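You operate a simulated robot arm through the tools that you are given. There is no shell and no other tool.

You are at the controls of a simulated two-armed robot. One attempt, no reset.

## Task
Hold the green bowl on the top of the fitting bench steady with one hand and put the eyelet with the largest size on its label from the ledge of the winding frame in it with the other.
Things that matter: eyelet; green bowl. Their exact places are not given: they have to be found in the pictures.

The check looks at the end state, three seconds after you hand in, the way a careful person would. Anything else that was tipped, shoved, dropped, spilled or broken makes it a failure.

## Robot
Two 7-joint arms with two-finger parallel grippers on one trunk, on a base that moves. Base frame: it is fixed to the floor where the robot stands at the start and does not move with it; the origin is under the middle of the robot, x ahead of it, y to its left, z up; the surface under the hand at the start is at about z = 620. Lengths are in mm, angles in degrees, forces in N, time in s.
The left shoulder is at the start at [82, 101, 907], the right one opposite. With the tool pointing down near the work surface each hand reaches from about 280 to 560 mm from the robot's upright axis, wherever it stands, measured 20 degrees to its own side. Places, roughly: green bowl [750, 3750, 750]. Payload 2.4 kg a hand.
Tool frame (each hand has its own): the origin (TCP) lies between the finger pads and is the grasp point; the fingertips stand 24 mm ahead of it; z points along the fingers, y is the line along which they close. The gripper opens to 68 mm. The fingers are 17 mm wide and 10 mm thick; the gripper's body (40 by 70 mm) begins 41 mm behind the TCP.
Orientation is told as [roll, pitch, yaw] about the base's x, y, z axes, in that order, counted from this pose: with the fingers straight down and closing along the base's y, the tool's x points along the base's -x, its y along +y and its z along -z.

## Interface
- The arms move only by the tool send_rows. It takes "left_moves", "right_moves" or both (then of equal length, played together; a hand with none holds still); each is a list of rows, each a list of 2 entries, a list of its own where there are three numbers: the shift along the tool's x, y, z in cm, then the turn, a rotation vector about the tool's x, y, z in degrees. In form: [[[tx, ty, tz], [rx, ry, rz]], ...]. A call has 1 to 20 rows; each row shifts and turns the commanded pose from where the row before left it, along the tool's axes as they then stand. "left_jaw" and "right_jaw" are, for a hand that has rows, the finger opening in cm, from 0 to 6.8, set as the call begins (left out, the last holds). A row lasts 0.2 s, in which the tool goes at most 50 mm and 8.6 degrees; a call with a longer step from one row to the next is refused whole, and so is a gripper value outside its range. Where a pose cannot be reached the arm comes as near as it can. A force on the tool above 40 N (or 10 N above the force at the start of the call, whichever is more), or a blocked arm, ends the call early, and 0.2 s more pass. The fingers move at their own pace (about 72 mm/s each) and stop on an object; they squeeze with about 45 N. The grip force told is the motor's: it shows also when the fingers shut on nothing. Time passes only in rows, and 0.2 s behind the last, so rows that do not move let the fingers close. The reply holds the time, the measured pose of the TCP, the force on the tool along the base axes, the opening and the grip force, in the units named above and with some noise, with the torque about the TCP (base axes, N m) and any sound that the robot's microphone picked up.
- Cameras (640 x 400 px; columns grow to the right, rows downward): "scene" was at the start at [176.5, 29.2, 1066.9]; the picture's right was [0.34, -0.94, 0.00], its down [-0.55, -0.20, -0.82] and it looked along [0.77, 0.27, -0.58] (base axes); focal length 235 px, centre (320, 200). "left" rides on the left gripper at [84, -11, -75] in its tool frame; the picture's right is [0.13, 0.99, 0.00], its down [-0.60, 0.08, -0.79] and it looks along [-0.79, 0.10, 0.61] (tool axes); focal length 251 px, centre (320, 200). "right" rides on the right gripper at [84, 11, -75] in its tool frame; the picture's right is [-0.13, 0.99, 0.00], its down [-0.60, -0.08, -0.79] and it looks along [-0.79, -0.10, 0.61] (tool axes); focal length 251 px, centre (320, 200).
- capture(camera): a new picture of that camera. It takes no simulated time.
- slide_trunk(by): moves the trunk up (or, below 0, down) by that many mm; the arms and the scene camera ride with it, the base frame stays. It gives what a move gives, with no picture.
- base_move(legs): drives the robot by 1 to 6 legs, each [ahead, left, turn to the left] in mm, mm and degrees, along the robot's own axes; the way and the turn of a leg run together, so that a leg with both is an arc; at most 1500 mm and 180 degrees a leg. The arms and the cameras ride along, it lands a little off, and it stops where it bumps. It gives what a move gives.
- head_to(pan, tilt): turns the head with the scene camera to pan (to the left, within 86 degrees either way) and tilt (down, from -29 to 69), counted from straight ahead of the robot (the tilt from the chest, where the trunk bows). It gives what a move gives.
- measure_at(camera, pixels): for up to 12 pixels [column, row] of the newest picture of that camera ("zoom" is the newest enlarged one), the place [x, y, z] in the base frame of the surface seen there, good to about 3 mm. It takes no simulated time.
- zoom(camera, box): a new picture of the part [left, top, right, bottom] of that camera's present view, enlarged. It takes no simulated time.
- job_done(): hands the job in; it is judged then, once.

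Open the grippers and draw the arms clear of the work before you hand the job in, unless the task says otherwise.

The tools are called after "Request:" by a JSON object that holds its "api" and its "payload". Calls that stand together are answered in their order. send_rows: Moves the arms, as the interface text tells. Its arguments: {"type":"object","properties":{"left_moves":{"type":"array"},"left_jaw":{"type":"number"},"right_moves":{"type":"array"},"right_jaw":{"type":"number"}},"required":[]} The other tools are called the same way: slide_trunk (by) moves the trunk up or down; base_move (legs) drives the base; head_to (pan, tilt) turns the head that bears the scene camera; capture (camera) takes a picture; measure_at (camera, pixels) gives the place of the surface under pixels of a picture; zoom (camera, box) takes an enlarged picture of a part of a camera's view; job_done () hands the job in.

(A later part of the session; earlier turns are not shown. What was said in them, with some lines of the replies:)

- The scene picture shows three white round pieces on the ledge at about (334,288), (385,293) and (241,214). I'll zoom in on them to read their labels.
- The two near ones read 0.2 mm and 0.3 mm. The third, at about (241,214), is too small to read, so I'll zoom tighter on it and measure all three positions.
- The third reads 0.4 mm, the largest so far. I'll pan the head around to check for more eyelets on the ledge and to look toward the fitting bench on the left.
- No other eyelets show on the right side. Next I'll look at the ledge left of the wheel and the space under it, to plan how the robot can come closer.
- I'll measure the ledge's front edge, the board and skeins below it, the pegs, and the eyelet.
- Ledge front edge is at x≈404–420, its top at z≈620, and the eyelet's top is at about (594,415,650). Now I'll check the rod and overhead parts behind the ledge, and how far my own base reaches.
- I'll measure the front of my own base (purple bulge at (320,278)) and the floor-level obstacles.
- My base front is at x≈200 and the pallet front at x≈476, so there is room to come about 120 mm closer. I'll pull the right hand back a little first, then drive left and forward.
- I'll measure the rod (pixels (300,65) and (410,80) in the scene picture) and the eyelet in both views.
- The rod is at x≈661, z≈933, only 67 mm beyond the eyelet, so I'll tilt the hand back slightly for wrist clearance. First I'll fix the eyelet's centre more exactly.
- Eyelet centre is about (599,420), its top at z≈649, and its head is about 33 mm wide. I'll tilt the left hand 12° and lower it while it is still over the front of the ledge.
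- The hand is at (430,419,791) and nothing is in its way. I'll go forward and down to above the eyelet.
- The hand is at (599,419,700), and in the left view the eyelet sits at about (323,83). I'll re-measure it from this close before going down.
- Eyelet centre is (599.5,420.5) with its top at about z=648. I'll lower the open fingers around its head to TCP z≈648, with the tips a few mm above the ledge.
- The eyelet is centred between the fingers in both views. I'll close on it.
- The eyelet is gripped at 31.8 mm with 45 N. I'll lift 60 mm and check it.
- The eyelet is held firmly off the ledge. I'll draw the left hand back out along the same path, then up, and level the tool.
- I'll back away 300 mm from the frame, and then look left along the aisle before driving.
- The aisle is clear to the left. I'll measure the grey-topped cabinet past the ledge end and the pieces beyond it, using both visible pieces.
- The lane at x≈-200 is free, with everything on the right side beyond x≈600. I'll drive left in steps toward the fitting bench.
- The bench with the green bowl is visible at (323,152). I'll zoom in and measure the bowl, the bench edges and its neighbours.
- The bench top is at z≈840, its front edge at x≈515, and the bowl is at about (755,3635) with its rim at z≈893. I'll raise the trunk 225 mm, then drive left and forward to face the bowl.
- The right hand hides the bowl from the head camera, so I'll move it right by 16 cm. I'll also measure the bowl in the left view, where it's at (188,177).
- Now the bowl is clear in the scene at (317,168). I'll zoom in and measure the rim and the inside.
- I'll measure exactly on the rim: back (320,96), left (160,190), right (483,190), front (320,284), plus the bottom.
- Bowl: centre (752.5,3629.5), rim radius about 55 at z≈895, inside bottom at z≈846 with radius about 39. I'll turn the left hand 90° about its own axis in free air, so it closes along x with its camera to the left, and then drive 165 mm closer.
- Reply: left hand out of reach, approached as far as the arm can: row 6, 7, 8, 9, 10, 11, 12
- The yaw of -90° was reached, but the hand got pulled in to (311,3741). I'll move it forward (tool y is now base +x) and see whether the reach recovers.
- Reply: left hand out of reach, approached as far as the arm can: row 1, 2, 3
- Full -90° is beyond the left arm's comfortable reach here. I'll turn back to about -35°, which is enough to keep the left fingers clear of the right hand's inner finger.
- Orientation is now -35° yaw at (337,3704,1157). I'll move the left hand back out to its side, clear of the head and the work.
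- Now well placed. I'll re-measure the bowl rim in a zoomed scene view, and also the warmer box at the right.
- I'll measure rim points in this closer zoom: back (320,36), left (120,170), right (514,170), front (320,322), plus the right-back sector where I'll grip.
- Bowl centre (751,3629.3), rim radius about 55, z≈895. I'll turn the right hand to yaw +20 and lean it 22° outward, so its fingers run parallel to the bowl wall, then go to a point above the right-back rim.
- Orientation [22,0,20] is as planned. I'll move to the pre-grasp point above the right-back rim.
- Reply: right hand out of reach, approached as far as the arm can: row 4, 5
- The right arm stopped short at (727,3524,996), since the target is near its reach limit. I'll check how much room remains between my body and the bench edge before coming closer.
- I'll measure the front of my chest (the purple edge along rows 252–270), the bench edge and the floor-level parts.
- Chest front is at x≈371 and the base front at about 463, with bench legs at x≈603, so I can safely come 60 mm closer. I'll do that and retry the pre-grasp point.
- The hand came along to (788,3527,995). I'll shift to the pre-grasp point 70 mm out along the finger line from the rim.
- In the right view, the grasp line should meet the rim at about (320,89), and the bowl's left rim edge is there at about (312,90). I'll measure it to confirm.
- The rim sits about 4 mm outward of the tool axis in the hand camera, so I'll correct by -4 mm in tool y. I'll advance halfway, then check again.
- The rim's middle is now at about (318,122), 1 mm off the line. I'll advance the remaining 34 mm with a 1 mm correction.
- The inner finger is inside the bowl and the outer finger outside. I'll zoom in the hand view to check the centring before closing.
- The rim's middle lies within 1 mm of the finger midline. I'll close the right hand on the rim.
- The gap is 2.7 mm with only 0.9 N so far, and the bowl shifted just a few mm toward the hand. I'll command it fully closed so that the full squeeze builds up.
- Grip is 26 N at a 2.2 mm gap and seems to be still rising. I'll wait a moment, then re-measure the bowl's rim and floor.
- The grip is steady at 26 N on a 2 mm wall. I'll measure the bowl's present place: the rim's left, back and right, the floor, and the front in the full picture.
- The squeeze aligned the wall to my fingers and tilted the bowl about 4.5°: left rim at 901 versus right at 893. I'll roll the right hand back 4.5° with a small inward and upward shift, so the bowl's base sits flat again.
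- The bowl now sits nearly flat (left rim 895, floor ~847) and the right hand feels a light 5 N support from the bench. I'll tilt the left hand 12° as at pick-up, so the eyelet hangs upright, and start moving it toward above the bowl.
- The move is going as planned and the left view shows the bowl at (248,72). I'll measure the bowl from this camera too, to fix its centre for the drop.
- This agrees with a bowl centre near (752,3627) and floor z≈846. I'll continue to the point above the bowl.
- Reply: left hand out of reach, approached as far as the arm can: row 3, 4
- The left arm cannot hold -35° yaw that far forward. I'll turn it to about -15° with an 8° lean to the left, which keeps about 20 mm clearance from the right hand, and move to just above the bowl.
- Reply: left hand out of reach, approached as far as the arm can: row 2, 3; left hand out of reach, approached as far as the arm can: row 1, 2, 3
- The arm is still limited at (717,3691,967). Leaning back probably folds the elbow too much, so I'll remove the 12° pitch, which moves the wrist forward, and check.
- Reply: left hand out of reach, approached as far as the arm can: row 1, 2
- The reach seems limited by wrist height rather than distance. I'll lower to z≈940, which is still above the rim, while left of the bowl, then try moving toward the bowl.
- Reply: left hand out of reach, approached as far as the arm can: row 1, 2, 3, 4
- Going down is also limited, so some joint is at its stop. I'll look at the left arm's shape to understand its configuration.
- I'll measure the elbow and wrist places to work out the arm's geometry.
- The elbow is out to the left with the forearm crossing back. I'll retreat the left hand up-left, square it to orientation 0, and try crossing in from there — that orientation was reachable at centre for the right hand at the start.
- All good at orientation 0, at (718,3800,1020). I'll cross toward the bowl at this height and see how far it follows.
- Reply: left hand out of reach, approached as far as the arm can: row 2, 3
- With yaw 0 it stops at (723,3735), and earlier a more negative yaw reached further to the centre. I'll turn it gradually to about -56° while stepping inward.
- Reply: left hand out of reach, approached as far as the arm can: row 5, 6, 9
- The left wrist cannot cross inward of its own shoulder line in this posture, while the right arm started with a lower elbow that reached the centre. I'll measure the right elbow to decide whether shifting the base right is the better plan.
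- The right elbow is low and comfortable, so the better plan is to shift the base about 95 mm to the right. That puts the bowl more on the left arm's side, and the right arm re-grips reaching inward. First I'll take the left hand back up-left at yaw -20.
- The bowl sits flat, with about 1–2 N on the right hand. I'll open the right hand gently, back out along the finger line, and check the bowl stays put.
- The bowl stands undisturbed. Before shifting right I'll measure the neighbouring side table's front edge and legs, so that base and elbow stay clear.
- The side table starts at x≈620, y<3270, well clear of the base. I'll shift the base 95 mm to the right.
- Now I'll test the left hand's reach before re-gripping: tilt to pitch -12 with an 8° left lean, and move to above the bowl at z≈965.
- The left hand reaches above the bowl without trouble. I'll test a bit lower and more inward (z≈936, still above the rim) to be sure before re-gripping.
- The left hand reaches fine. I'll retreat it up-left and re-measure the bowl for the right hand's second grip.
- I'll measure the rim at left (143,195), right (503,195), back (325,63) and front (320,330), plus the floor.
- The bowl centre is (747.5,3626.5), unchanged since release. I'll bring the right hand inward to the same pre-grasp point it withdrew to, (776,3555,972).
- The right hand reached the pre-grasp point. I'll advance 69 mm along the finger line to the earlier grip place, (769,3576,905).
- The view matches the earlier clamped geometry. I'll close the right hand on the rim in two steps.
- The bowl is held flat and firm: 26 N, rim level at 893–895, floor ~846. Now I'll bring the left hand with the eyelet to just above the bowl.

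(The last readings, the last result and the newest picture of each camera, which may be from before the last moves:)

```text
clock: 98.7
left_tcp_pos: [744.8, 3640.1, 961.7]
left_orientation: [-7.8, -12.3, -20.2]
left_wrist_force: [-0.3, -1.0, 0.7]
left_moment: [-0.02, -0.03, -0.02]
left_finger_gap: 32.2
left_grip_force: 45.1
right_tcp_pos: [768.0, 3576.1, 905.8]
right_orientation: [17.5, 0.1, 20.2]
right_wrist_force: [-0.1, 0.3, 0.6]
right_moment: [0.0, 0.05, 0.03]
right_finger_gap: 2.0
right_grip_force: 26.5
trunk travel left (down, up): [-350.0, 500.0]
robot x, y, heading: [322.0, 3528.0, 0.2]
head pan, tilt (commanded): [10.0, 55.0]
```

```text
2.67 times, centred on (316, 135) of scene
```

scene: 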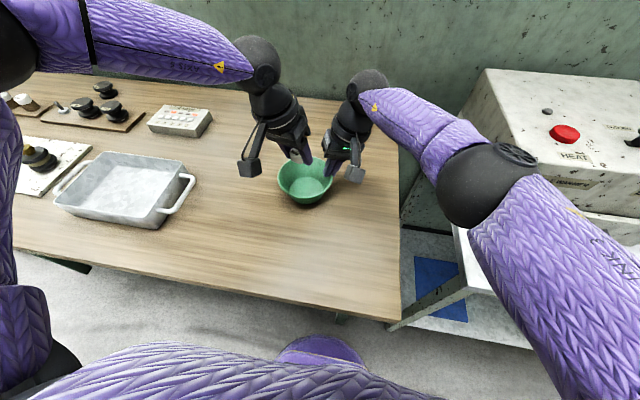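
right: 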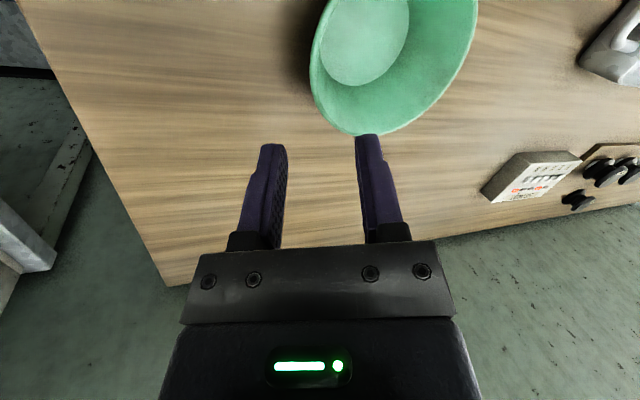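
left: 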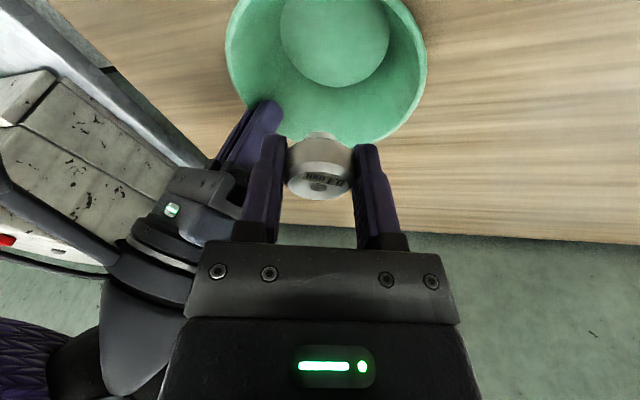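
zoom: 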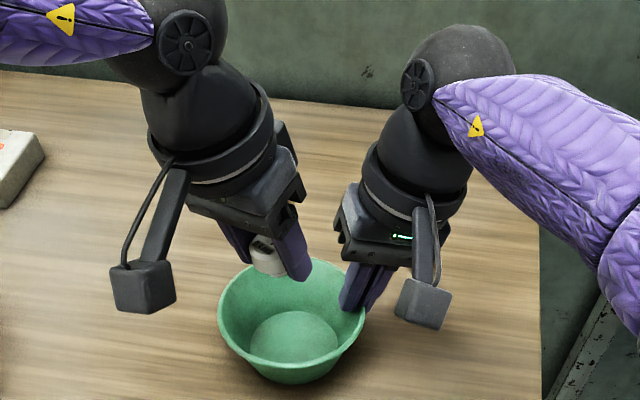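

Clearances look right, and the eyelet is over the bowl's back-left part in the zoom. I'll lower in steps, first to z≈905.

Request:
{"api": "send_rows", "payload": {"left_moves": [[[0.313, 0.09, 1.87], [0, 0, 0]], [[0.313, 0.09, 1.87], [0, 0, 0]], [[0.313, 0.09, 1.87], [0, 0, 0]], [[0, 0, 0], [0, 0, 0]]]}}

Request:
{"api": "capture", "payload": {"camera": "left"}}

Request:
{"api": "zoom", "payload": {"camera": "scene", "box": [220, 90, 380, 215]}}

Request:
{"api": "capture", "payload": {"camera": "right"}}

```text
clock: 99.7
left_tcp_pos: [734.6, 3642.1, 912.6]
left_orientation: [-7.8, -12.4, -20.1]
left_wrist_force: [0.5, -0.2, 0.0]
left_moment: [0.01, 0.02, 0.03]
left_finger_gap: 32.1
left_grip_force: 45.1
left hand out of reach, approached as far as the arm can: row 3
right_tcp_pos: [768.5, 3577.4, 906.6]
right_orientation: [17.5, 0.0, 20.1]
right_wrist_force: [0.9, 0.4, 0.5]
right_moment: [0.01, 0.02, 0.02]
right_finger_gap: 2.0
right_grip_force: 26.3
trunk travel left (down, up): [-350.0, 500.0]
robot x, y, heading: [324.1, 3526.0, 0.1]
head pan, tilt (commanded): [10.0, 55.0]
```

```text
taken
```

left: 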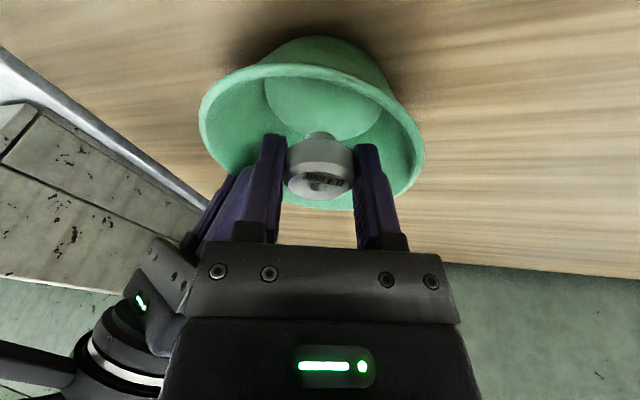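

```text
3.20 times, centred on (300, 152) of scene
```

zoom: 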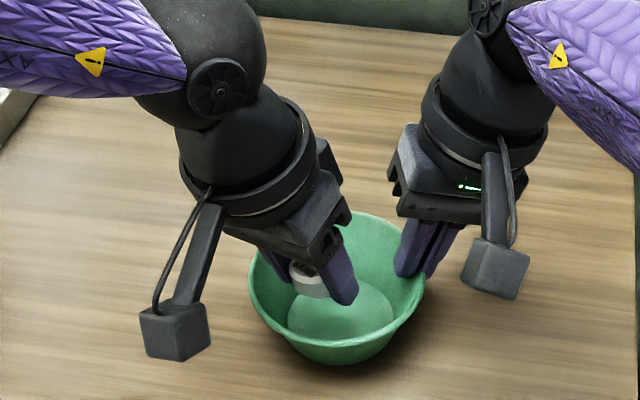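

```text
taken
```

right: 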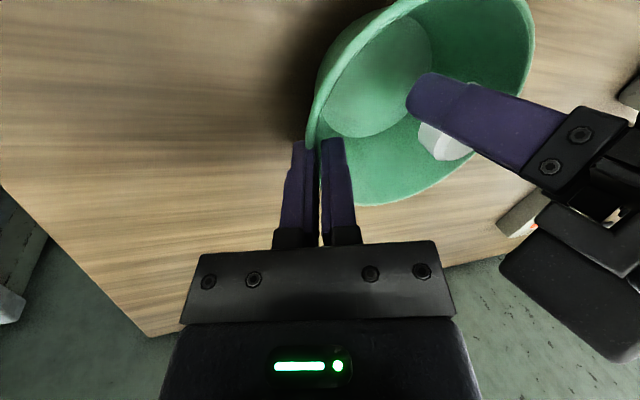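

The arm got short again at low height: it stopped at (735,3642,913), with the eyelet just inside the rim. More lean to the left brings the wrist toward its easy zone, so I'll rise back to z≈950, lean to 20°, and try descending that way.

Request:
{"api": "send_rows", "payload": {"left_moves": [[[-0.68, 0.015, -1.785], [0, 0, 0]], [[-0.68, 0.015, -1.785], [0, 0, 0]], [[0, 0, 0], [4, 0, 0]], [[0, 0, 0], [4, 0, 0]], [[0, 0, 0], [4, 0, 0]], [[0, 0, 0], [0, 0, 0]]]}}

Request:
{"api": "zoom", "payload": {"camera": "scene", "box": [220, 60, 412, 210]}}

```text
clock: 101.1
left_tcp_pos: [743.7, 3644.0, 949.6]
left_orientation: [-19.9, -12.2, -20.1]
left_wrist_force: [0.5, 0.0, 0.2]
left_moment: [-0.03, -0.02, 0.02]
left_finger_gap: 32.1
left_grip_force: 45.3
right_tcp_pos: [768.6, 3576.2, 906.4]
right_orientation: [17.5, 0.0, 20.2]
right_wrist_force: [0.1, 0.1, -0.1]
right_moment: [0.02, 0.0, 0.0]
right_finger_gap: 1.8
right_grip_force: 25.5
trunk travel left (down, up): [-350.0, 500.0]
robot x, y, heading: [323.1, 3529.8, 0.3]
head pan, tilt (commanded): [10.0, 55.0]
```

```text
2.67 times, centred on (316, 135) of scene
```

zoom: 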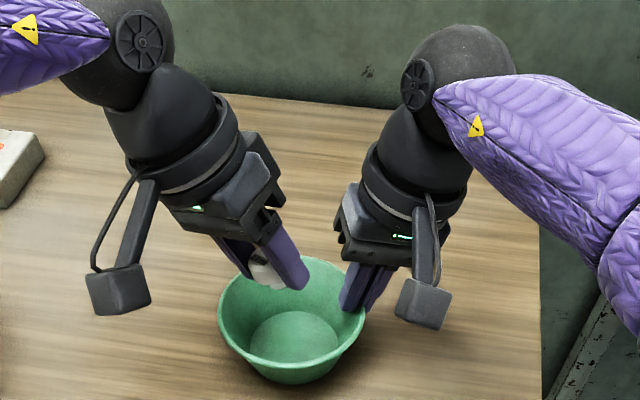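

It holds the 20° lean with no reach warning. I'll descend in steps, first to about z=908.

Request:
{"api": "send_rows", "payload": {"left_moves": [[[0.12, 0.25, 1.4], [0, 0, 0]], [[0.12, 0.25, 1.4], [0, 0, 0]], [[0.12, 0.25, 1.4], [0, 0, 0]], [[0, 0, 0], [0, 0, 0]]]}}

Request:
{"api": "capture", "payload": {"camera": "left"}}

Request:
{"api": "zoom", "payload": {"camera": "scene", "box": [220, 90, 380, 215]}}

Request:
{"api": "capture", "payload": {"camera": "right"}}

```text
clock: 102.1
left_tcp_pos: [733.9, 3631.8, 915.6]
left_orientation: [-19.8, -12.2, -20.1]
left_wrist_force: [-0.2, -0.1, -0.5]
left_moment: [0.0, 0.03, 0.03]
left_finger_gap: 31.9
left_grip_force: 45.4
left hand out of reach, approached as far as the arm can: row 2, 3
right_tcp_pos: [768.0, 3575.5, 907.3]
right_orientation: [17.5, 0.0, 20.1]
right_wrist_force: [0.9, 0.5, 0.4]
right_moment: [-0.02, 0.04, -0.05]
right_finger_gap: 1.7
right_grip_force: 26.7
trunk travel left (down, up): [-350.0, 500.0]
robot x, y, heading: [322.1, 3527.0, 0.1]
head pan, tilt (commanded): [10.0, 55.0]
```

```text
taken
```

left: 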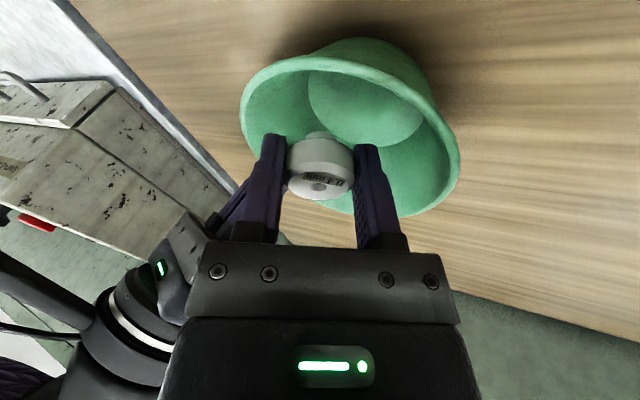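

```text
3.20 times, centred on (300, 152) of scene
```

zoom: 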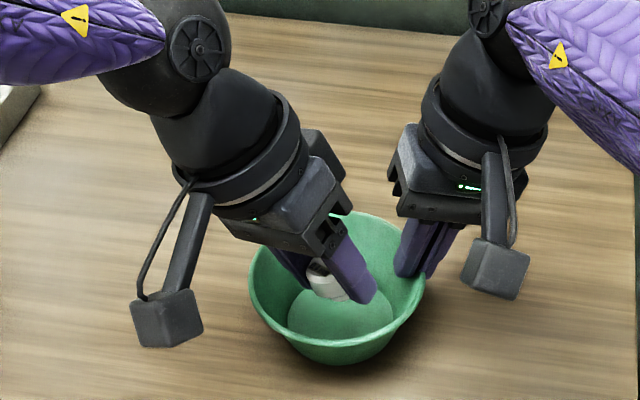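

```text
taken
```

right: 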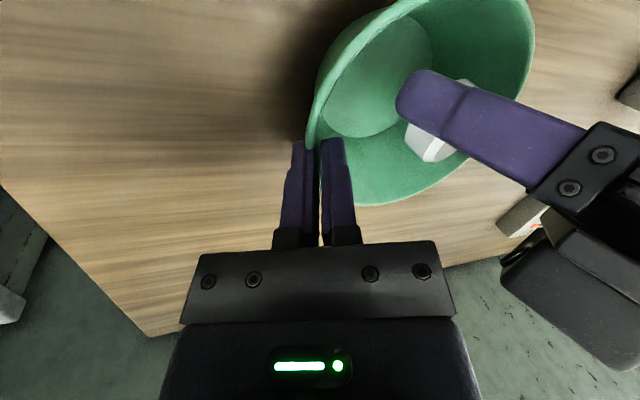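

Now the arm is limited in forward extension, where a less negative yaw should help. I'll rise again, turn to about yaw -5° keeping the lean, and descend once more.

Request:
{"api": "send_rows", "payload": {"left_moves": [[[-0.9, -0.1, -1.7], [0, 0, 0]], [[-0.9, -0.1, -1.7], [0, 0, 0]], [[0, 0, 0], [-1.55, -2.5, -6.9]], [[0, 0, 0], [-1.55, -2.5, -6.9]], [[0, 0, 0], [0, 0, 0]]]}}

```text
clock: 103.3
left_tcp_pos: [748.8, 3636.9, 951.3]
left_orientation: [-19.9, -12.2, -5.0]
left_wrist_force: [0.3, -0.4, -1.1]
left_moment: [0.02, 0.0, -0.01]
left_finger_gap: 32.1
left_grip_force: 45.0
right_tcp_pos: [767.5, 3575.7, 907.4]
right_orientation: [17.5, 0.1, 20.2]
right_wrist_force: [0.0, 0.0, 0.1]
right_moment: [-0.02, 0.05, 0.0]
right_finger_gap: 2.0
right_grip_force: 26.2
trunk travel left (down, up): [-350.0, 500.0]
robot x, y, heading: [324.4, 3528.6, 0.3]
head pan, tilt (commanded): [10.0, 55.0]
```

Reached (749,3637,951) at yaw -5 with no warning. I'll descend to z≈910.

Request:
{"api": "send_rows", "payload": {"left_moves": [[[0.34, 0.417, 1.26], [0, 0, 0]], [[0.34, 0.417, 1.26], [0, 0, 0]], [[0.34, 0.417, 1.26], [0, 0, 0]], [[0, 0, 0], [0, 0, 0]]]}}

Request:
{"api": "zoom", "payload": {"camera": "scene", "box": [220, 90, 380, 215]}}

Request:
{"api": "capture", "payload": {"camera": "right"}}

Request:
{"api": "capture", "payload": {"camera": "left"}}

```text
clock: 104.3
left_tcp_pos: [746.0, 3637.4, 909.4]
left_orientation: [-19.9, -12.1, -5.1]
left_wrist_force: [0.7, -0.2, -0.7]
left_moment: [-0.01, -0.02, -0.06]
left_finger_gap: 32.3
left_grip_force: 44.4
right_tcp_pos: [768.6, 3575.6, 906.9]
right_orientation: [17.5, 0.0, 20.2]
right_wrist_force: [-0.2, 0.5, 0.0]
right_moment: [0.04, 0.05, 0.04]
right_finger_gap: 2.1
right_grip_force: 26.1
trunk travel left (down, up): [-350.0, 500.0]
robot x, y, heading: [322.0, 3523.1, 0.0]
head pan, tilt (commanded): [10.0, 55.0]
```

```text
3.20 times, centred on (300, 152) of scene
```

zoom: 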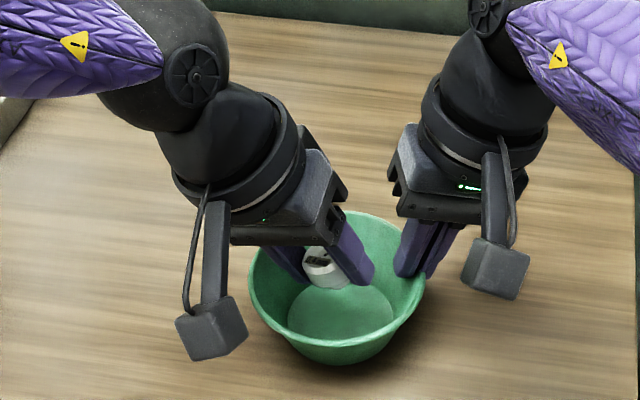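

```text
taken
```

right: 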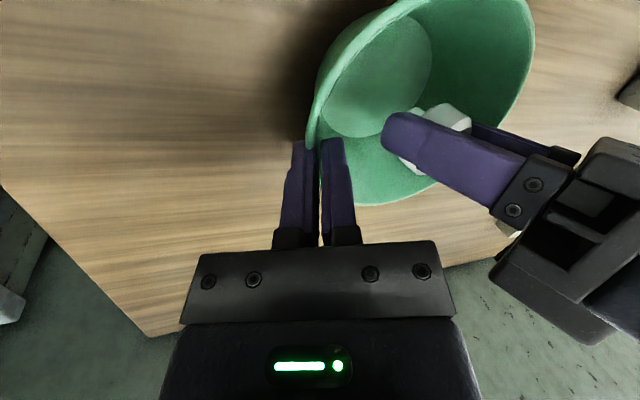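

```text
taken
```

left: 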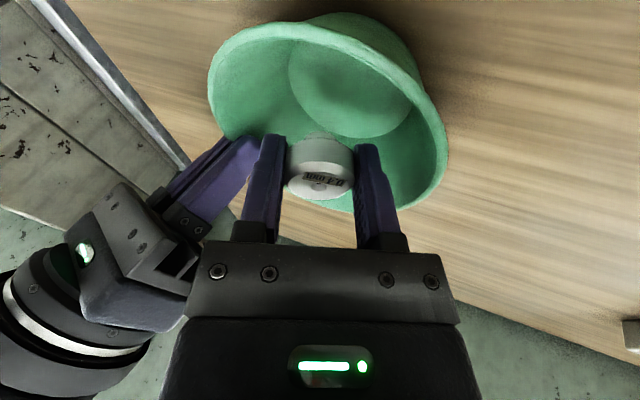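

No warning this time: the hand is at (746,3637,909) with the eyelet near the bowl's middle. I'll go down a further 15 mm and check.

Request:
{"api": "send_rows", "payload": {"left_moves": [[[0.15, 0.17, 0.72], [0, 0, 0]], [[0.15, 0.17, 0.72], [0, 0, 0]], [[0, 0, 0], [0, 0, 0]]]}}

Request:
{"api": "capture", "payload": {"camera": "left"}}

Request:
{"api": "capture", "payload": {"camera": "right"}}

Request:
{"api": "zoom", "payload": {"camera": "scene", "box": [250, 130, 370, 205]}}

```text
clock: 105.1
left_tcp_pos: [741.8, 3639.7, 899.6]
left_orientation: [-19.9, -12.2, -5.0]
left_wrist_force: [-0.8, 0.0, -0.5]
left_moment: [-0.03, 0.02, 0.02]
left_finger_gap: 32.2
left_grip_force: 44.6
left hand out of reach, approached as far as the arm can: row 1, 2
right_tcp_pos: [766.9, 3575.5, 905.0]
right_orientation: [17.6, 0.0, 20.2]
right_wrist_force: [-0.4, 0.5, 0.0]
right_moment: [0.01, -0.02, -0.01]
right_finger_gap: 1.9
right_grip_force: 26.4
trunk travel left (down, up): [-350.0, 500.0]
robot x, y, heading: [323.9, 3526.3, 0.0]
head pan, tilt (commanded): [10.0, 55.0]
```

```text
taken
```

left: 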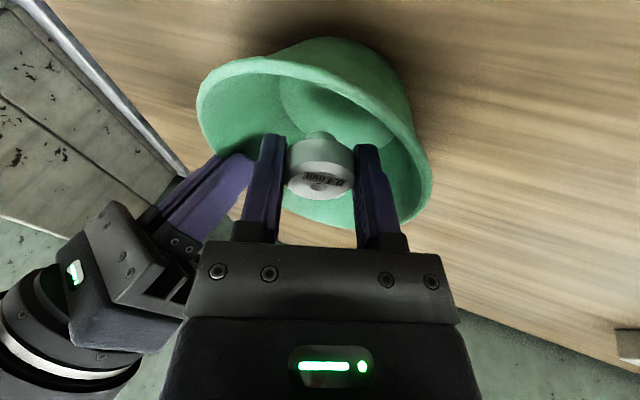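

```text
taken
```

right: 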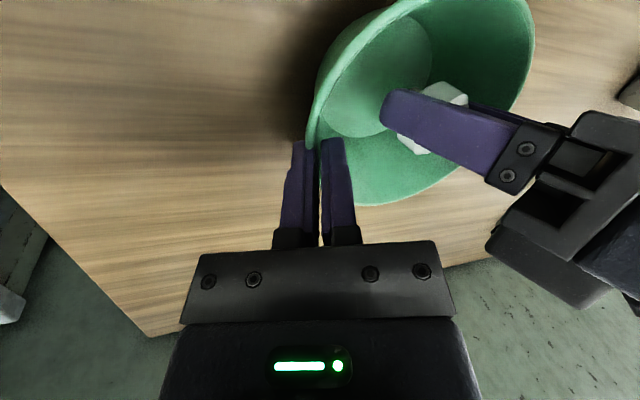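

```text
5.33 times, centred on (310, 168) of scene
```

zoom: 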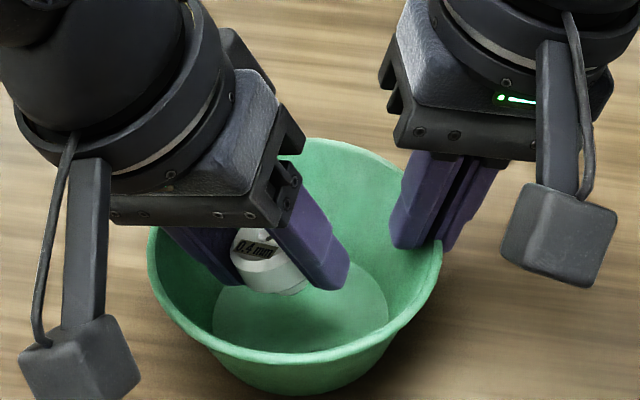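

The eyelet hangs inside the bowl about 25 mm above its floor, and the reach limit showed again. A further turn of +12° in yaw gained depth before, so I'll try that in place and then go a little lower.

Request:
{"api": "send_rows", "payload": {"left_moves": [[[0, 0, 0], [-1.25, -2.0, -5.5]], [[0, 0, 0], [-1.25, -2.0, -5.5]], [[0, 0, 0], [0, 0, 0]]]}}

Request:
{"api": "zoom", "payload": {"camera": "scene", "box": [250, 130, 370, 205]}}

```text
clock: 105.9
left_tcp_pos: [740.1, 3637.7, 900.1]
left_orientation: [-20.0, -12.2, 7.1]
left_wrist_force: [-0.5, -0.5, 0.4]
left_moment: [0.0, 0.0, 0.02]
left_finger_gap: 32.1
left_grip_force: 44.9
right_tcp_pos: [768.4, 3575.7, 907.5]
right_orientation: [17.5, 0.1, 20.1]
right_wrist_force: [0.3, 0.2, -0.7]
right_moment: [-0.01, 0.06, 0.02]
right_finger_gap: 2.1
right_grip_force: 26.0
trunk travel left (down, up): [-350.0, 500.0]
robot x, y, heading: [324.1, 3529.0, 0.2]
head pan, tilt (commanded): [10.0, 55.0]
```

```text
5.33 times, centred on (310, 168) of scene
```

zoom: 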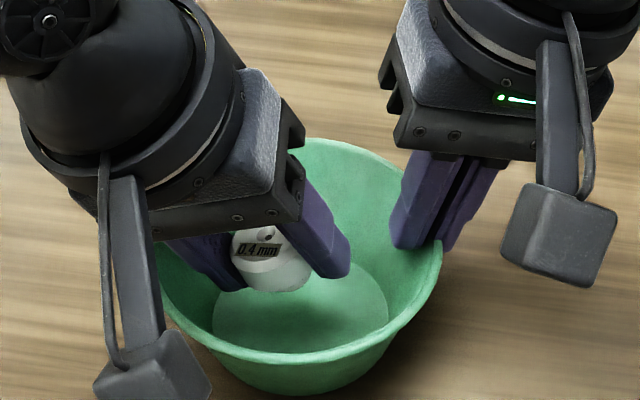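

No warning after turning to yaw +7. I'll go down another 13 mm with a slight centring shift.

Request:
{"api": "send_rows", "payload": {"left_moves": [[[-0.04, 0.1, 0.675], [0, 0, 0]], [[-0.04, 0.1, 0.675], [0, 0, 0]], [[0, 0, 0], [0, 0, 0]]]}}

Request:
{"api": "zoom", "payload": {"camera": "scene", "box": [250, 130, 370, 205]}}

Request:
{"api": "capture", "payload": {"camera": "left"}}

Request:
{"api": "capture", "payload": {"camera": "right"}}

```text
clock: 106.7
left_tcp_pos: [738.2, 3640.2, 891.0]
left_orientation: [-19.9, -12.1, 6.9]
left_wrist_force: [0.3, 0.3, 0.7]
left_moment: [0.03, -0.04, -0.01]
left_finger_gap: 32.0
left_grip_force: 44.8
left hand out of reach, approached as far as the arm can: row 2
right_tcp_pos: [768.2, 3575.2, 906.2]
right_orientation: [17.6, 0.0, 20.2]
right_wrist_force: [1.3, -0.2, 0.4]
right_moment: [-0.02, 0.0, 0.03]
right_finger_gap: 1.9
right_grip_force: 26.5
trunk travel left (down, up): [-350.0, 500.0]
robot x, y, heading: [325.2, 3528.4, 0.1]
head pan, tilt (commanded): [10.0, 55.0]
```

```text
5.33 times, centred on (310, 168) of scene
```

zoom: 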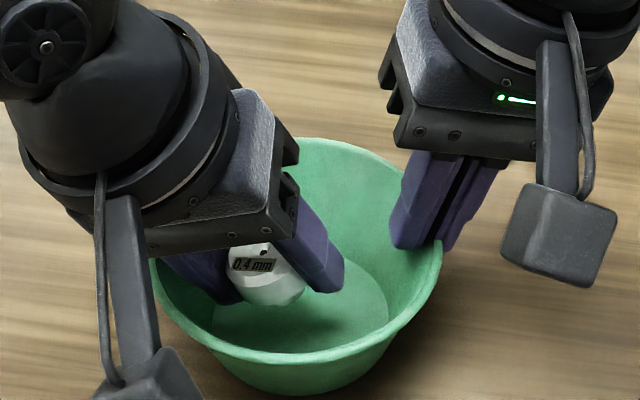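

```text
taken
```

left: 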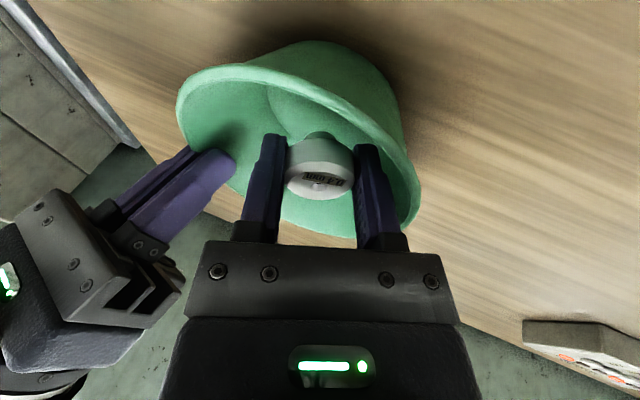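

```text
taken
```

right: 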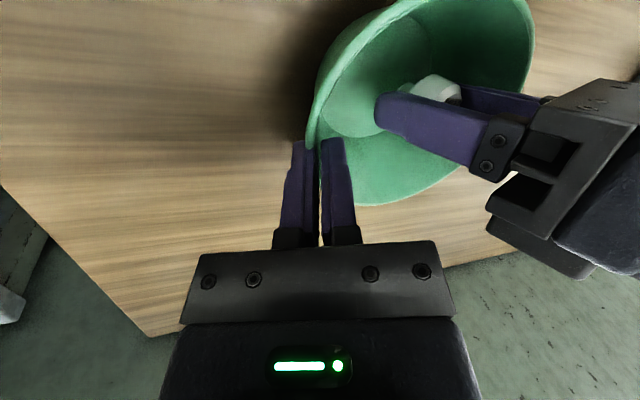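

The eyelet is well inside the bowl, about 16 mm above its floor, over (740,3631), with the right hand holding firmly. I'll open the left fingers just enough (38 mm) to let it settle.

Request:
{"api": "send_rows", "payload": {"left_moves": [[[0, 0, 0], [0, 0, 0]], [[0, 0, 0], [0, 0, 0]], [[0, 0, 0], [0, 0, 0]], [[0, 0, 0], [0, 0, 0]]], "left_jaw": 3.8}}

Request:
{"api": "capture", "payload": {"camera": "left"}}

Request:
{"api": "capture", "payload": {"camera": "right"}}

Request:
{"api": "zoom", "payload": {"camera": "scene", "box": [250, 130, 370, 205]}}

```text
clock: 107.7
left_tcp_pos: [737.9, 3640.8, 891.8]
left_orientation: [-19.9, -12.2, 6.8]
left_wrist_force: [1.1, -0.8, 0.4]
left_moment: [0.04, 0.03, -0.06]
left_finger_gap: 37.1
left_grip_force: 0.0
right_tcp_pos: [768.3, 3575.1, 905.2]
right_orientation: [17.5, 0.0, 20.1]
right_wrist_force: [-0.5, 1.3, -0.1]
right_moment: [0.04, 0.02, -0.03]
right_finger_gap: 1.8
right_grip_force: 26.5
trunk travel left (down, up): [-350.0, 500.0]
robot x, y, heading: [326.4, 3527.1, 0.2]
head pan, tilt (commanded): [10.0, 55.0]
```

```text
taken
```

left: 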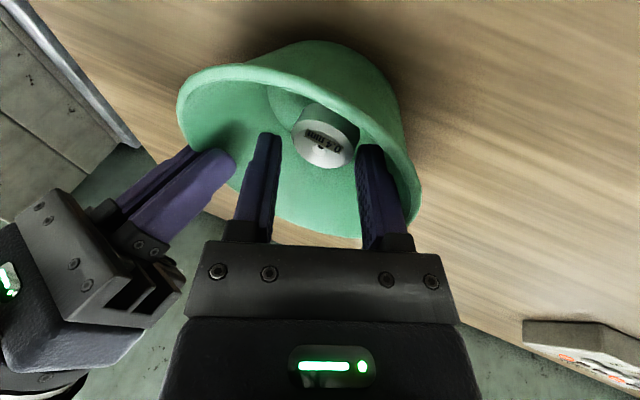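

```text
taken
```

right: 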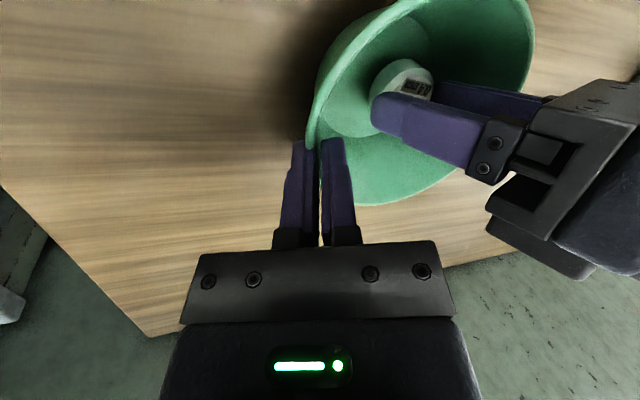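

```text
5.33 times, centred on (310, 168) of scene
```

zoom: 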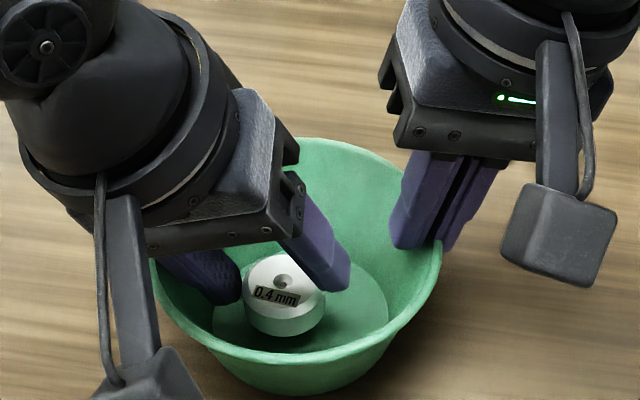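

The eyelet dropped and stands upright in the bowl with "0.4 mm" readable. I'll raise the left hand straight up, slowly, clear of the eyelet and rim.

Request:
{"api": "send_rows", "payload": {"left_moves": [[[-0.208, -0.334, -0.919], [0, 0, 0]], [[-0.208, -0.334, -0.919], [0, 0, 0]], [[-0.416, -0.668, -1.838], [0, 0, 0]], [[-0.416, -0.668, -1.838], [0, 0, 0]], [[-0.416, -0.668, -1.838], [0, 0, 0]]]}}

Request:
{"api": "zoom", "payload": {"camera": "scene", "box": [220, 90, 380, 215]}}

Request:
{"api": "capture", "payload": {"camera": "right"}}

```text
clock: 108.9
left_tcp_pos: [737.2, 3640.8, 970.2]
left_orientation: [-19.9, -12.2, 7.0]
left_wrist_force: [-0.6, -0.5, 0.8]
left_moment: [-0.01, -0.03, 0.0]
left_finger_gap: 37.9
left_grip_force: 0.0
right_tcp_pos: [767.2, 3575.6, 905.1]
right_orientation: [17.4, 0.0, 20.2]
right_wrist_force: [0.1, 0.0, 0.6]
right_moment: [-0.02, 0.03, 0.03]
right_finger_gap: 1.8
right_grip_force: 26.3
trunk travel left (down, up): [-350.0, 500.0]
robot x, y, heading: [322.4, 3530.0, 0.0]
head pan, tilt (commanded): [10.0, 55.0]
```

```text
3.20 times, centred on (300, 152) of scene
```

zoom: 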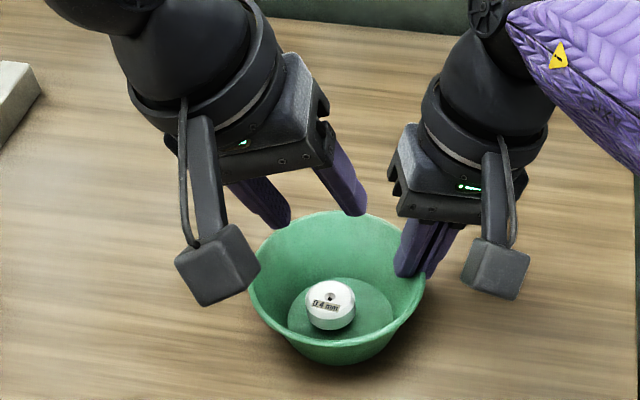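

```text
taken
```

right: 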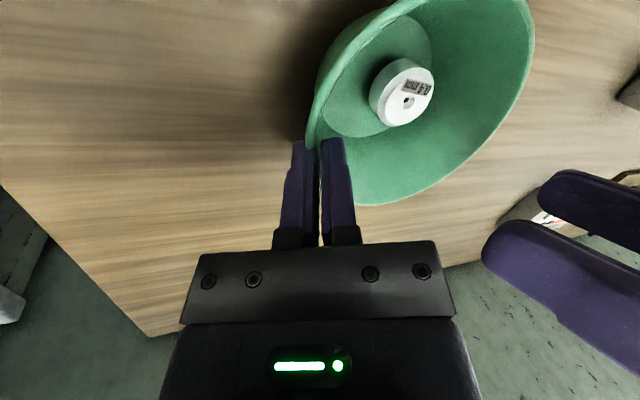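

The eyelet sits upright inside the held bowl and the left hand is clear. I'll draw the left hand up and away to the left and open it.

Request:
{"api": "send_rows", "payload": {"left_moves": [[[-0.345, 2.1, -3.13], [0, 0, 0]], [[-0.345, 2.1, -3.13], [0, 0, 0]], [[-0.345, 2.1, -3.13], [0, 0, 0]], [[-0.345, 2.1, -3.13], [0, 0, 0]]]}}

Request:
{"api": "send_rows", "payload": {"right_moves": [[[0, 0, 0], [0, 0, 0]], [[0, 0, 0], [0, 0, 0]], [[0, 0, 0], [0, 0, 0]]], "right_jaw": 3.4}}

Request:
{"api": "capture", "payload": {"camera": "right"}}

Request:
{"api": "capture", "payload": {"camera": "scene"}}

```text
clock: 109.9
left_tcp_pos: [719.0, 3760.9, 1062.6]
left_orientation: [-20.0, -12.2, 6.9]
left_wrist_force: [-0.4, -0.1, -0.2]
left_moment: [-0.03, -0.02, 0.0]
left_finger_gap: 37.8
left_grip_force: 0.1
right_tcp_pos: [767.5, 3575.3, 905.9]
right_orientation: [17.5, 0.0, 20.2]
right_wrist_force: [-0.2, 0.0, -0.4]
right_moment: [-0.01, 0.05, 0.04]
right_finger_gap: 2.0
right_grip_force: 26.1
trunk travel left (down, up): [-350.0, 500.0]
robot x, y, heading: [324.3, 3531.4, -0.0]
head pan, tilt (commanded): [10.0, 55.0]
```

```text
clock: 110.7
left_tcp_pos: [718.0, 3761.9, 1062.7]
left_orientation: [-20.0, -12.3, 6.9]
left_wrist_force: [-1.0, 0.6, -0.4]
left_moment: [-0.02, 0.01, -0.01]
left_finger_gap: 38.0
left_grip_force: 0.1
right_tcp_pos: [768.6, 3575.0, 906.3]
right_orientation: [17.5, 0.0, 20.0]
right_wrist_force: [0.2, 0.0, 0.0]
right_moment: [0.0, 0.0, 0.01]
right_finger_gap: 33.9
right_grip_force: 0.1
trunk travel left (down, up): [-350.0, 500.0]
robot x, y, heading: [324.8, 3525.2, -0.0]
head pan, tilt (commanded): [10.0, 55.0]
```

```text
taken
```

right: 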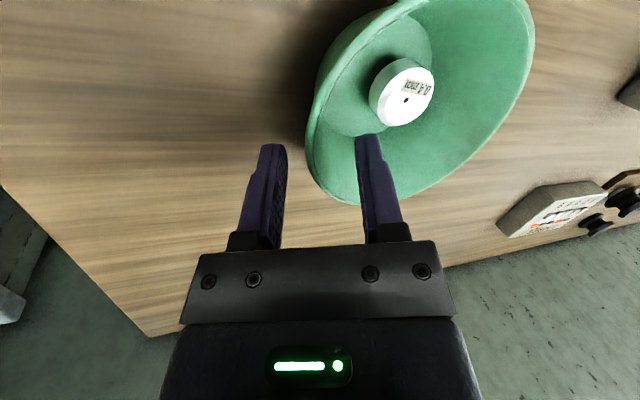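

```text
taken
```

scene: 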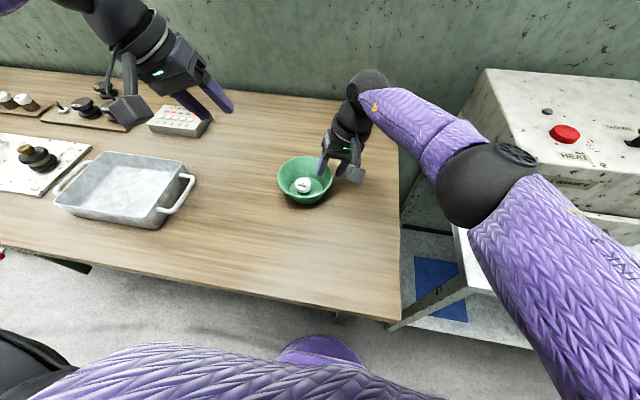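

The right fingers are open and the bowl with the eyelet stands still. I'll withdraw the right hand along its finger line, then up and away to the right.

Request:
{"api": "send_rows", "payload": {"right_moves": [[[0, 0, -1.5], [0, 0, 0]], [[0, 0, -2.5], [0, 0, 0]], [[0, 0, -3], [0, 0, 0]], [[0, 0, -3], [0, 0, 0]], [[1, -2.5, -2], [0, 0, 0]], [[1, -2.5, -2], [0, 0, 0]]]}}

Request:
{"api": "capture", "payload": {"camera": "scene"}}

Request:
{"api": "zoom", "payload": {"camera": "scene", "box": [240, 130, 368, 210]}}

```text
clock: 112.1
left_tcp_pos: [718.8, 3761.1, 1063.5]
left_orientation: [-19.8, -12.2, 6.9]
left_wrist_force: [-0.4, 0.4, 0.7]
left_moment: [-0.01, 0.0, 0.03]
left_finger_gap: 37.8
left_grip_force: 0.0
right_tcp_pos: [781.3, 3485.4, 1024.8]
right_orientation: [17.4, 0.1, 20.2]
right_wrist_force: [-0.5, -1.0, -0.6]
right_moment: [-0.01, 0.0, -0.02]
right_finger_gap: 34.0
right_grip_force: 0.1
trunk travel left (down, up): [-350.0, 500.0]
robot x, y, heading: [325.7, 3529.4, -0.0]
head pan, tilt (commanded): [10.0, 55.0]
```

```text
taken
```

scene: 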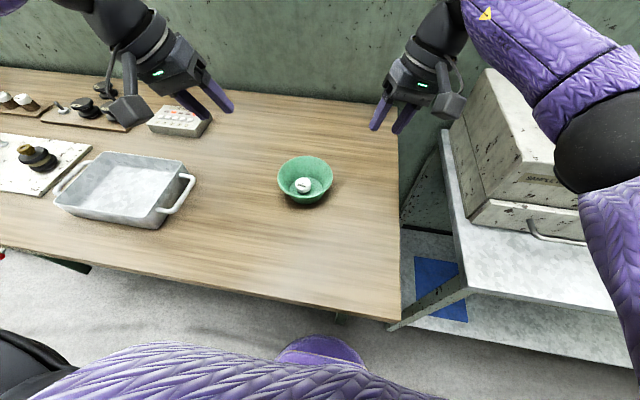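

```text
5.00 times, centred on (304, 170) of scene
```

zoom: 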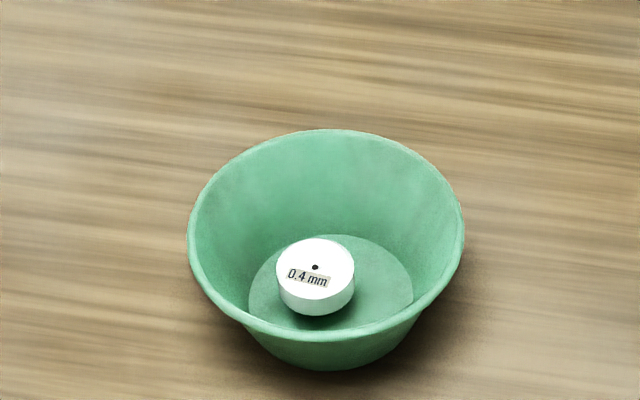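

The bowl stands level with the 0.4 mm eyelet upright inside, and nothing else moved. I'll open both hands fully and back the robot away from the bench.

Request:
{"api": "send_rows", "payload": {"left_moves": [[[0, 0, 0], [0, 0, 0]], [[0, 0, 0], [0, 0, 0]]], "right_moves": [[[0, 0, 0], [0, 0, 0]], [[0, 0, 0], [0, 0, 0]]], "left_jaw": 6.8, "right_jaw": 6.8}}

Request:
{"api": "base_move", "payload": {"legs": [[-300, 0, 0]]}}

Request:
{"api": "capture", "payload": {"camera": "scene"}}

Request:
{"api": "head_to", "payload": {"pan": -75, "tilt": 20}}

Request:
{"api": "capture", "payload": {"camera": "scene"}}

```text
clock: 112.7
left_tcp_pos: [718.0, 3761.1, 1061.9]
left_orientation: [-19.9, -12.3, 6.8]
left_wrist_force: [0.1, -0.1, -0.5]
left_moment: [0.0, 0.02, 0.02]
left_finger_gap: 68.0
left_grip_force: 0.1
right_tcp_pos: [781.4, 3483.8, 1024.9]
right_orientation: [17.4, -0.1, 20.3]
right_wrist_force: [-0.4, 0.2, 0.4]
right_moment: [0.0, 0.0, -0.02]
right_finger_gap: 68.0
right_grip_force: 0.1
trunk travel left (down, up): [-350.0, 500.0]
robot x, y, heading: [325.4, 3530.8, 0.3]
head pan, tilt (commanded): [10.0, 55.0]
```

```text
clock: 114.8
left_tcp_pos: [422.6, 3759.9, 1062.2]
left_orientation: [-20.0, -12.2, 6.9]
left_wrist_force: [0.5, 0.0, 0.7]
left_moment: [0.0, 0.02, -0.01]
left_finger_gap: 67.9
left_grip_force: 0.0
right_tcp_pos: [485.8, 3483.1, 1025.2]
right_orientation: [17.5, 0.0, 20.1]
right_wrist_force: [-0.2, -1.0, 0.8]
right_moment: [-0.01, 0.0, -0.01]
right_finger_gap: 67.9
right_grip_force: 0.0
trunk travel left (down, up): [-350.0, 500.0]
robot x, y, heading: [29.7, 3528.6, 0.1]
head pan, tilt (commanded): [10.0, 55.0]
```

```text
taken
```

scene: 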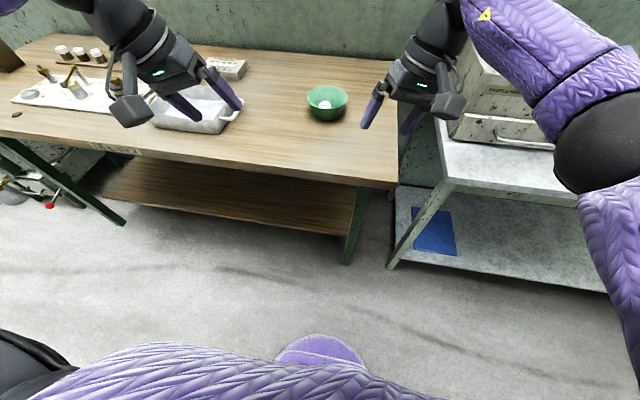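

```text
clock: 116.3
left_tcp_pos: [423.1, 3760.7, 1063.7]
left_orientation: [-20.1, -12.3, 6.8]
left_wrist_force: [-0.2, 0.7, 0.3]
left_moment: [-0.02, 0.01, 0.03]
left_finger_gap: 67.9
left_grip_force: 0.1
right_tcp_pos: [485.8, 3484.9, 1024.1]
right_orientation: [17.5, 0.0, 20.1]
right_wrist_force: [-0.2, -0.5, -0.9]
right_moment: [-0.03, 0.01, -0.03]
right_finger_gap: 68.1
right_grip_force: 0.0
trunk travel left (down, up): [-350.0, 500.0]
robot x, y, heading: [31.8, 3526.1, -0.1]
head pan, tilt (commanded): [-75.0, 20.0]
```

```text
taken
```

scene: 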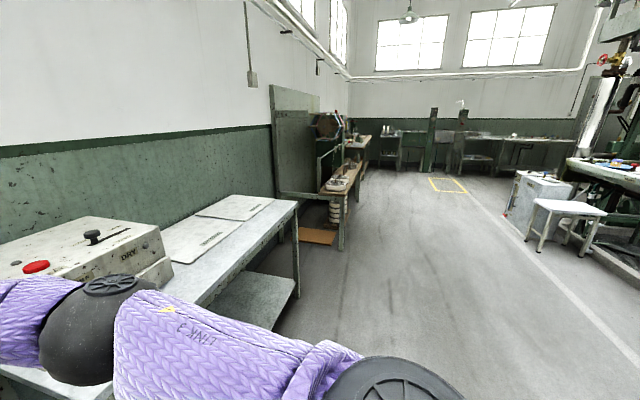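

I'll zoom on the far ledge at about (340,180) to make sure that no further eyelet was hidden behind the big spools.

Request:
{"api": "zoom", "payload": {"camera": "scene", "box": [308, 150, 372, 200]}}

```text
8.00 times, centred on (340, 175) of scene
```

zoom: 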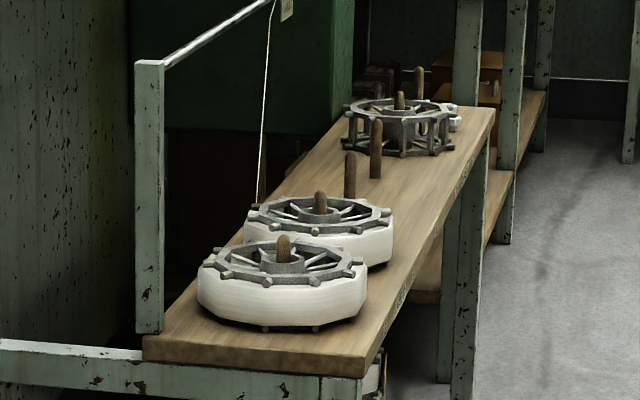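

Only the spools, pegs and wheel are there, plus the other white eyelets near the far end, so 0.4 mm was the largest. I'll take one last look at the bowl before handing in.

Request:
{"api": "head_to", "payload": {"pan": 10, "tilt": 35}}

Request:
{"api": "zoom", "payload": {"camera": "scene", "box": [220, 120, 412, 240]}}

```text
clock: 117.9
left_tcp_pos: [423.7, 3760.6, 1062.1]
left_orientation: [-20.0, -12.2, 6.8]
left_wrist_force: [0.5, -1.0, 0.0]
left_moment: [-0.03, 0.04, -0.02]
left_finger_gap: 68.0
left_grip_force: 0.0
right_tcp_pos: [486.3, 3484.3, 1023.3]
right_orientation: [17.5, 0.0, 20.1]
right_wrist_force: [-0.8, -0.7, 0.0]
right_moment: [-0.03, 0.02, -0.03]
right_finger_gap: 67.8
right_grip_force: 0.1
trunk travel left (down, up): [-350.0, 500.0]
robot x, y, heading: [31.8, 3529.0, 0.1]
head pan, tilt (commanded): [10.0, 35.0]
```

```text
3.33 times, centred on (316, 180) of scene
```

zoom: 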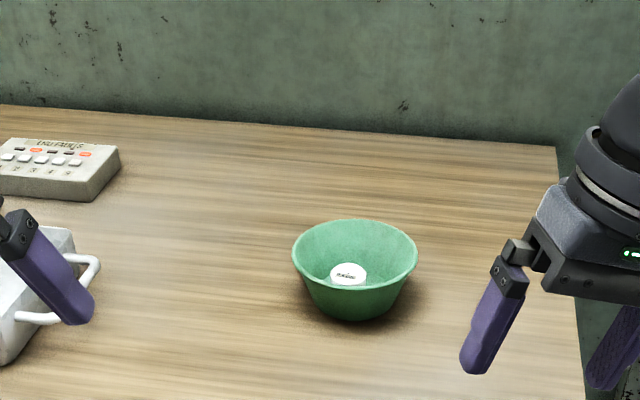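

The bowl stands level on the bench with the 0.4 mm eyelet inside it. Both grippers are open and clear of the work, so I'm handing the job in.

Request:
{"api": "job_done", "payload": {}}

```text
The job is handed in.
```

The 0.4 mm eyelet, the largest of the three I found on the ledge (0.2, 0.3 and 0.4 mm), is standing upright in the green bowl on the fitting bench. The job is handed in; no verdict has come back yet.

- **Holding the bowl:** The right hand held the rim with about 26 N while the left hand released the eyelet inside. The eyelet dropped about 16 mm to the bowl floor, because the left arm could not reach lower there.
- **Second grip:** My first grip tilted the bowl by about 4.5 degrees, and I levelled it. The left arm then could not reach over the bowl, so I released it, shifted the base to the right and gripped it again. The bowl ended level, a few millimetres from where it started.
- **Surroundings:** I saw nothing else touched or moved on the ledge, the fitting bench or the side table. Both grippers are open and the robot has backed away from the bench.
- **Other eyelets:** Before handing in, I looked along the ledge from the bench side and saw no other eyelet behind the big spools. That view was from a distance, and the small gap between the two spools was not fully visible.
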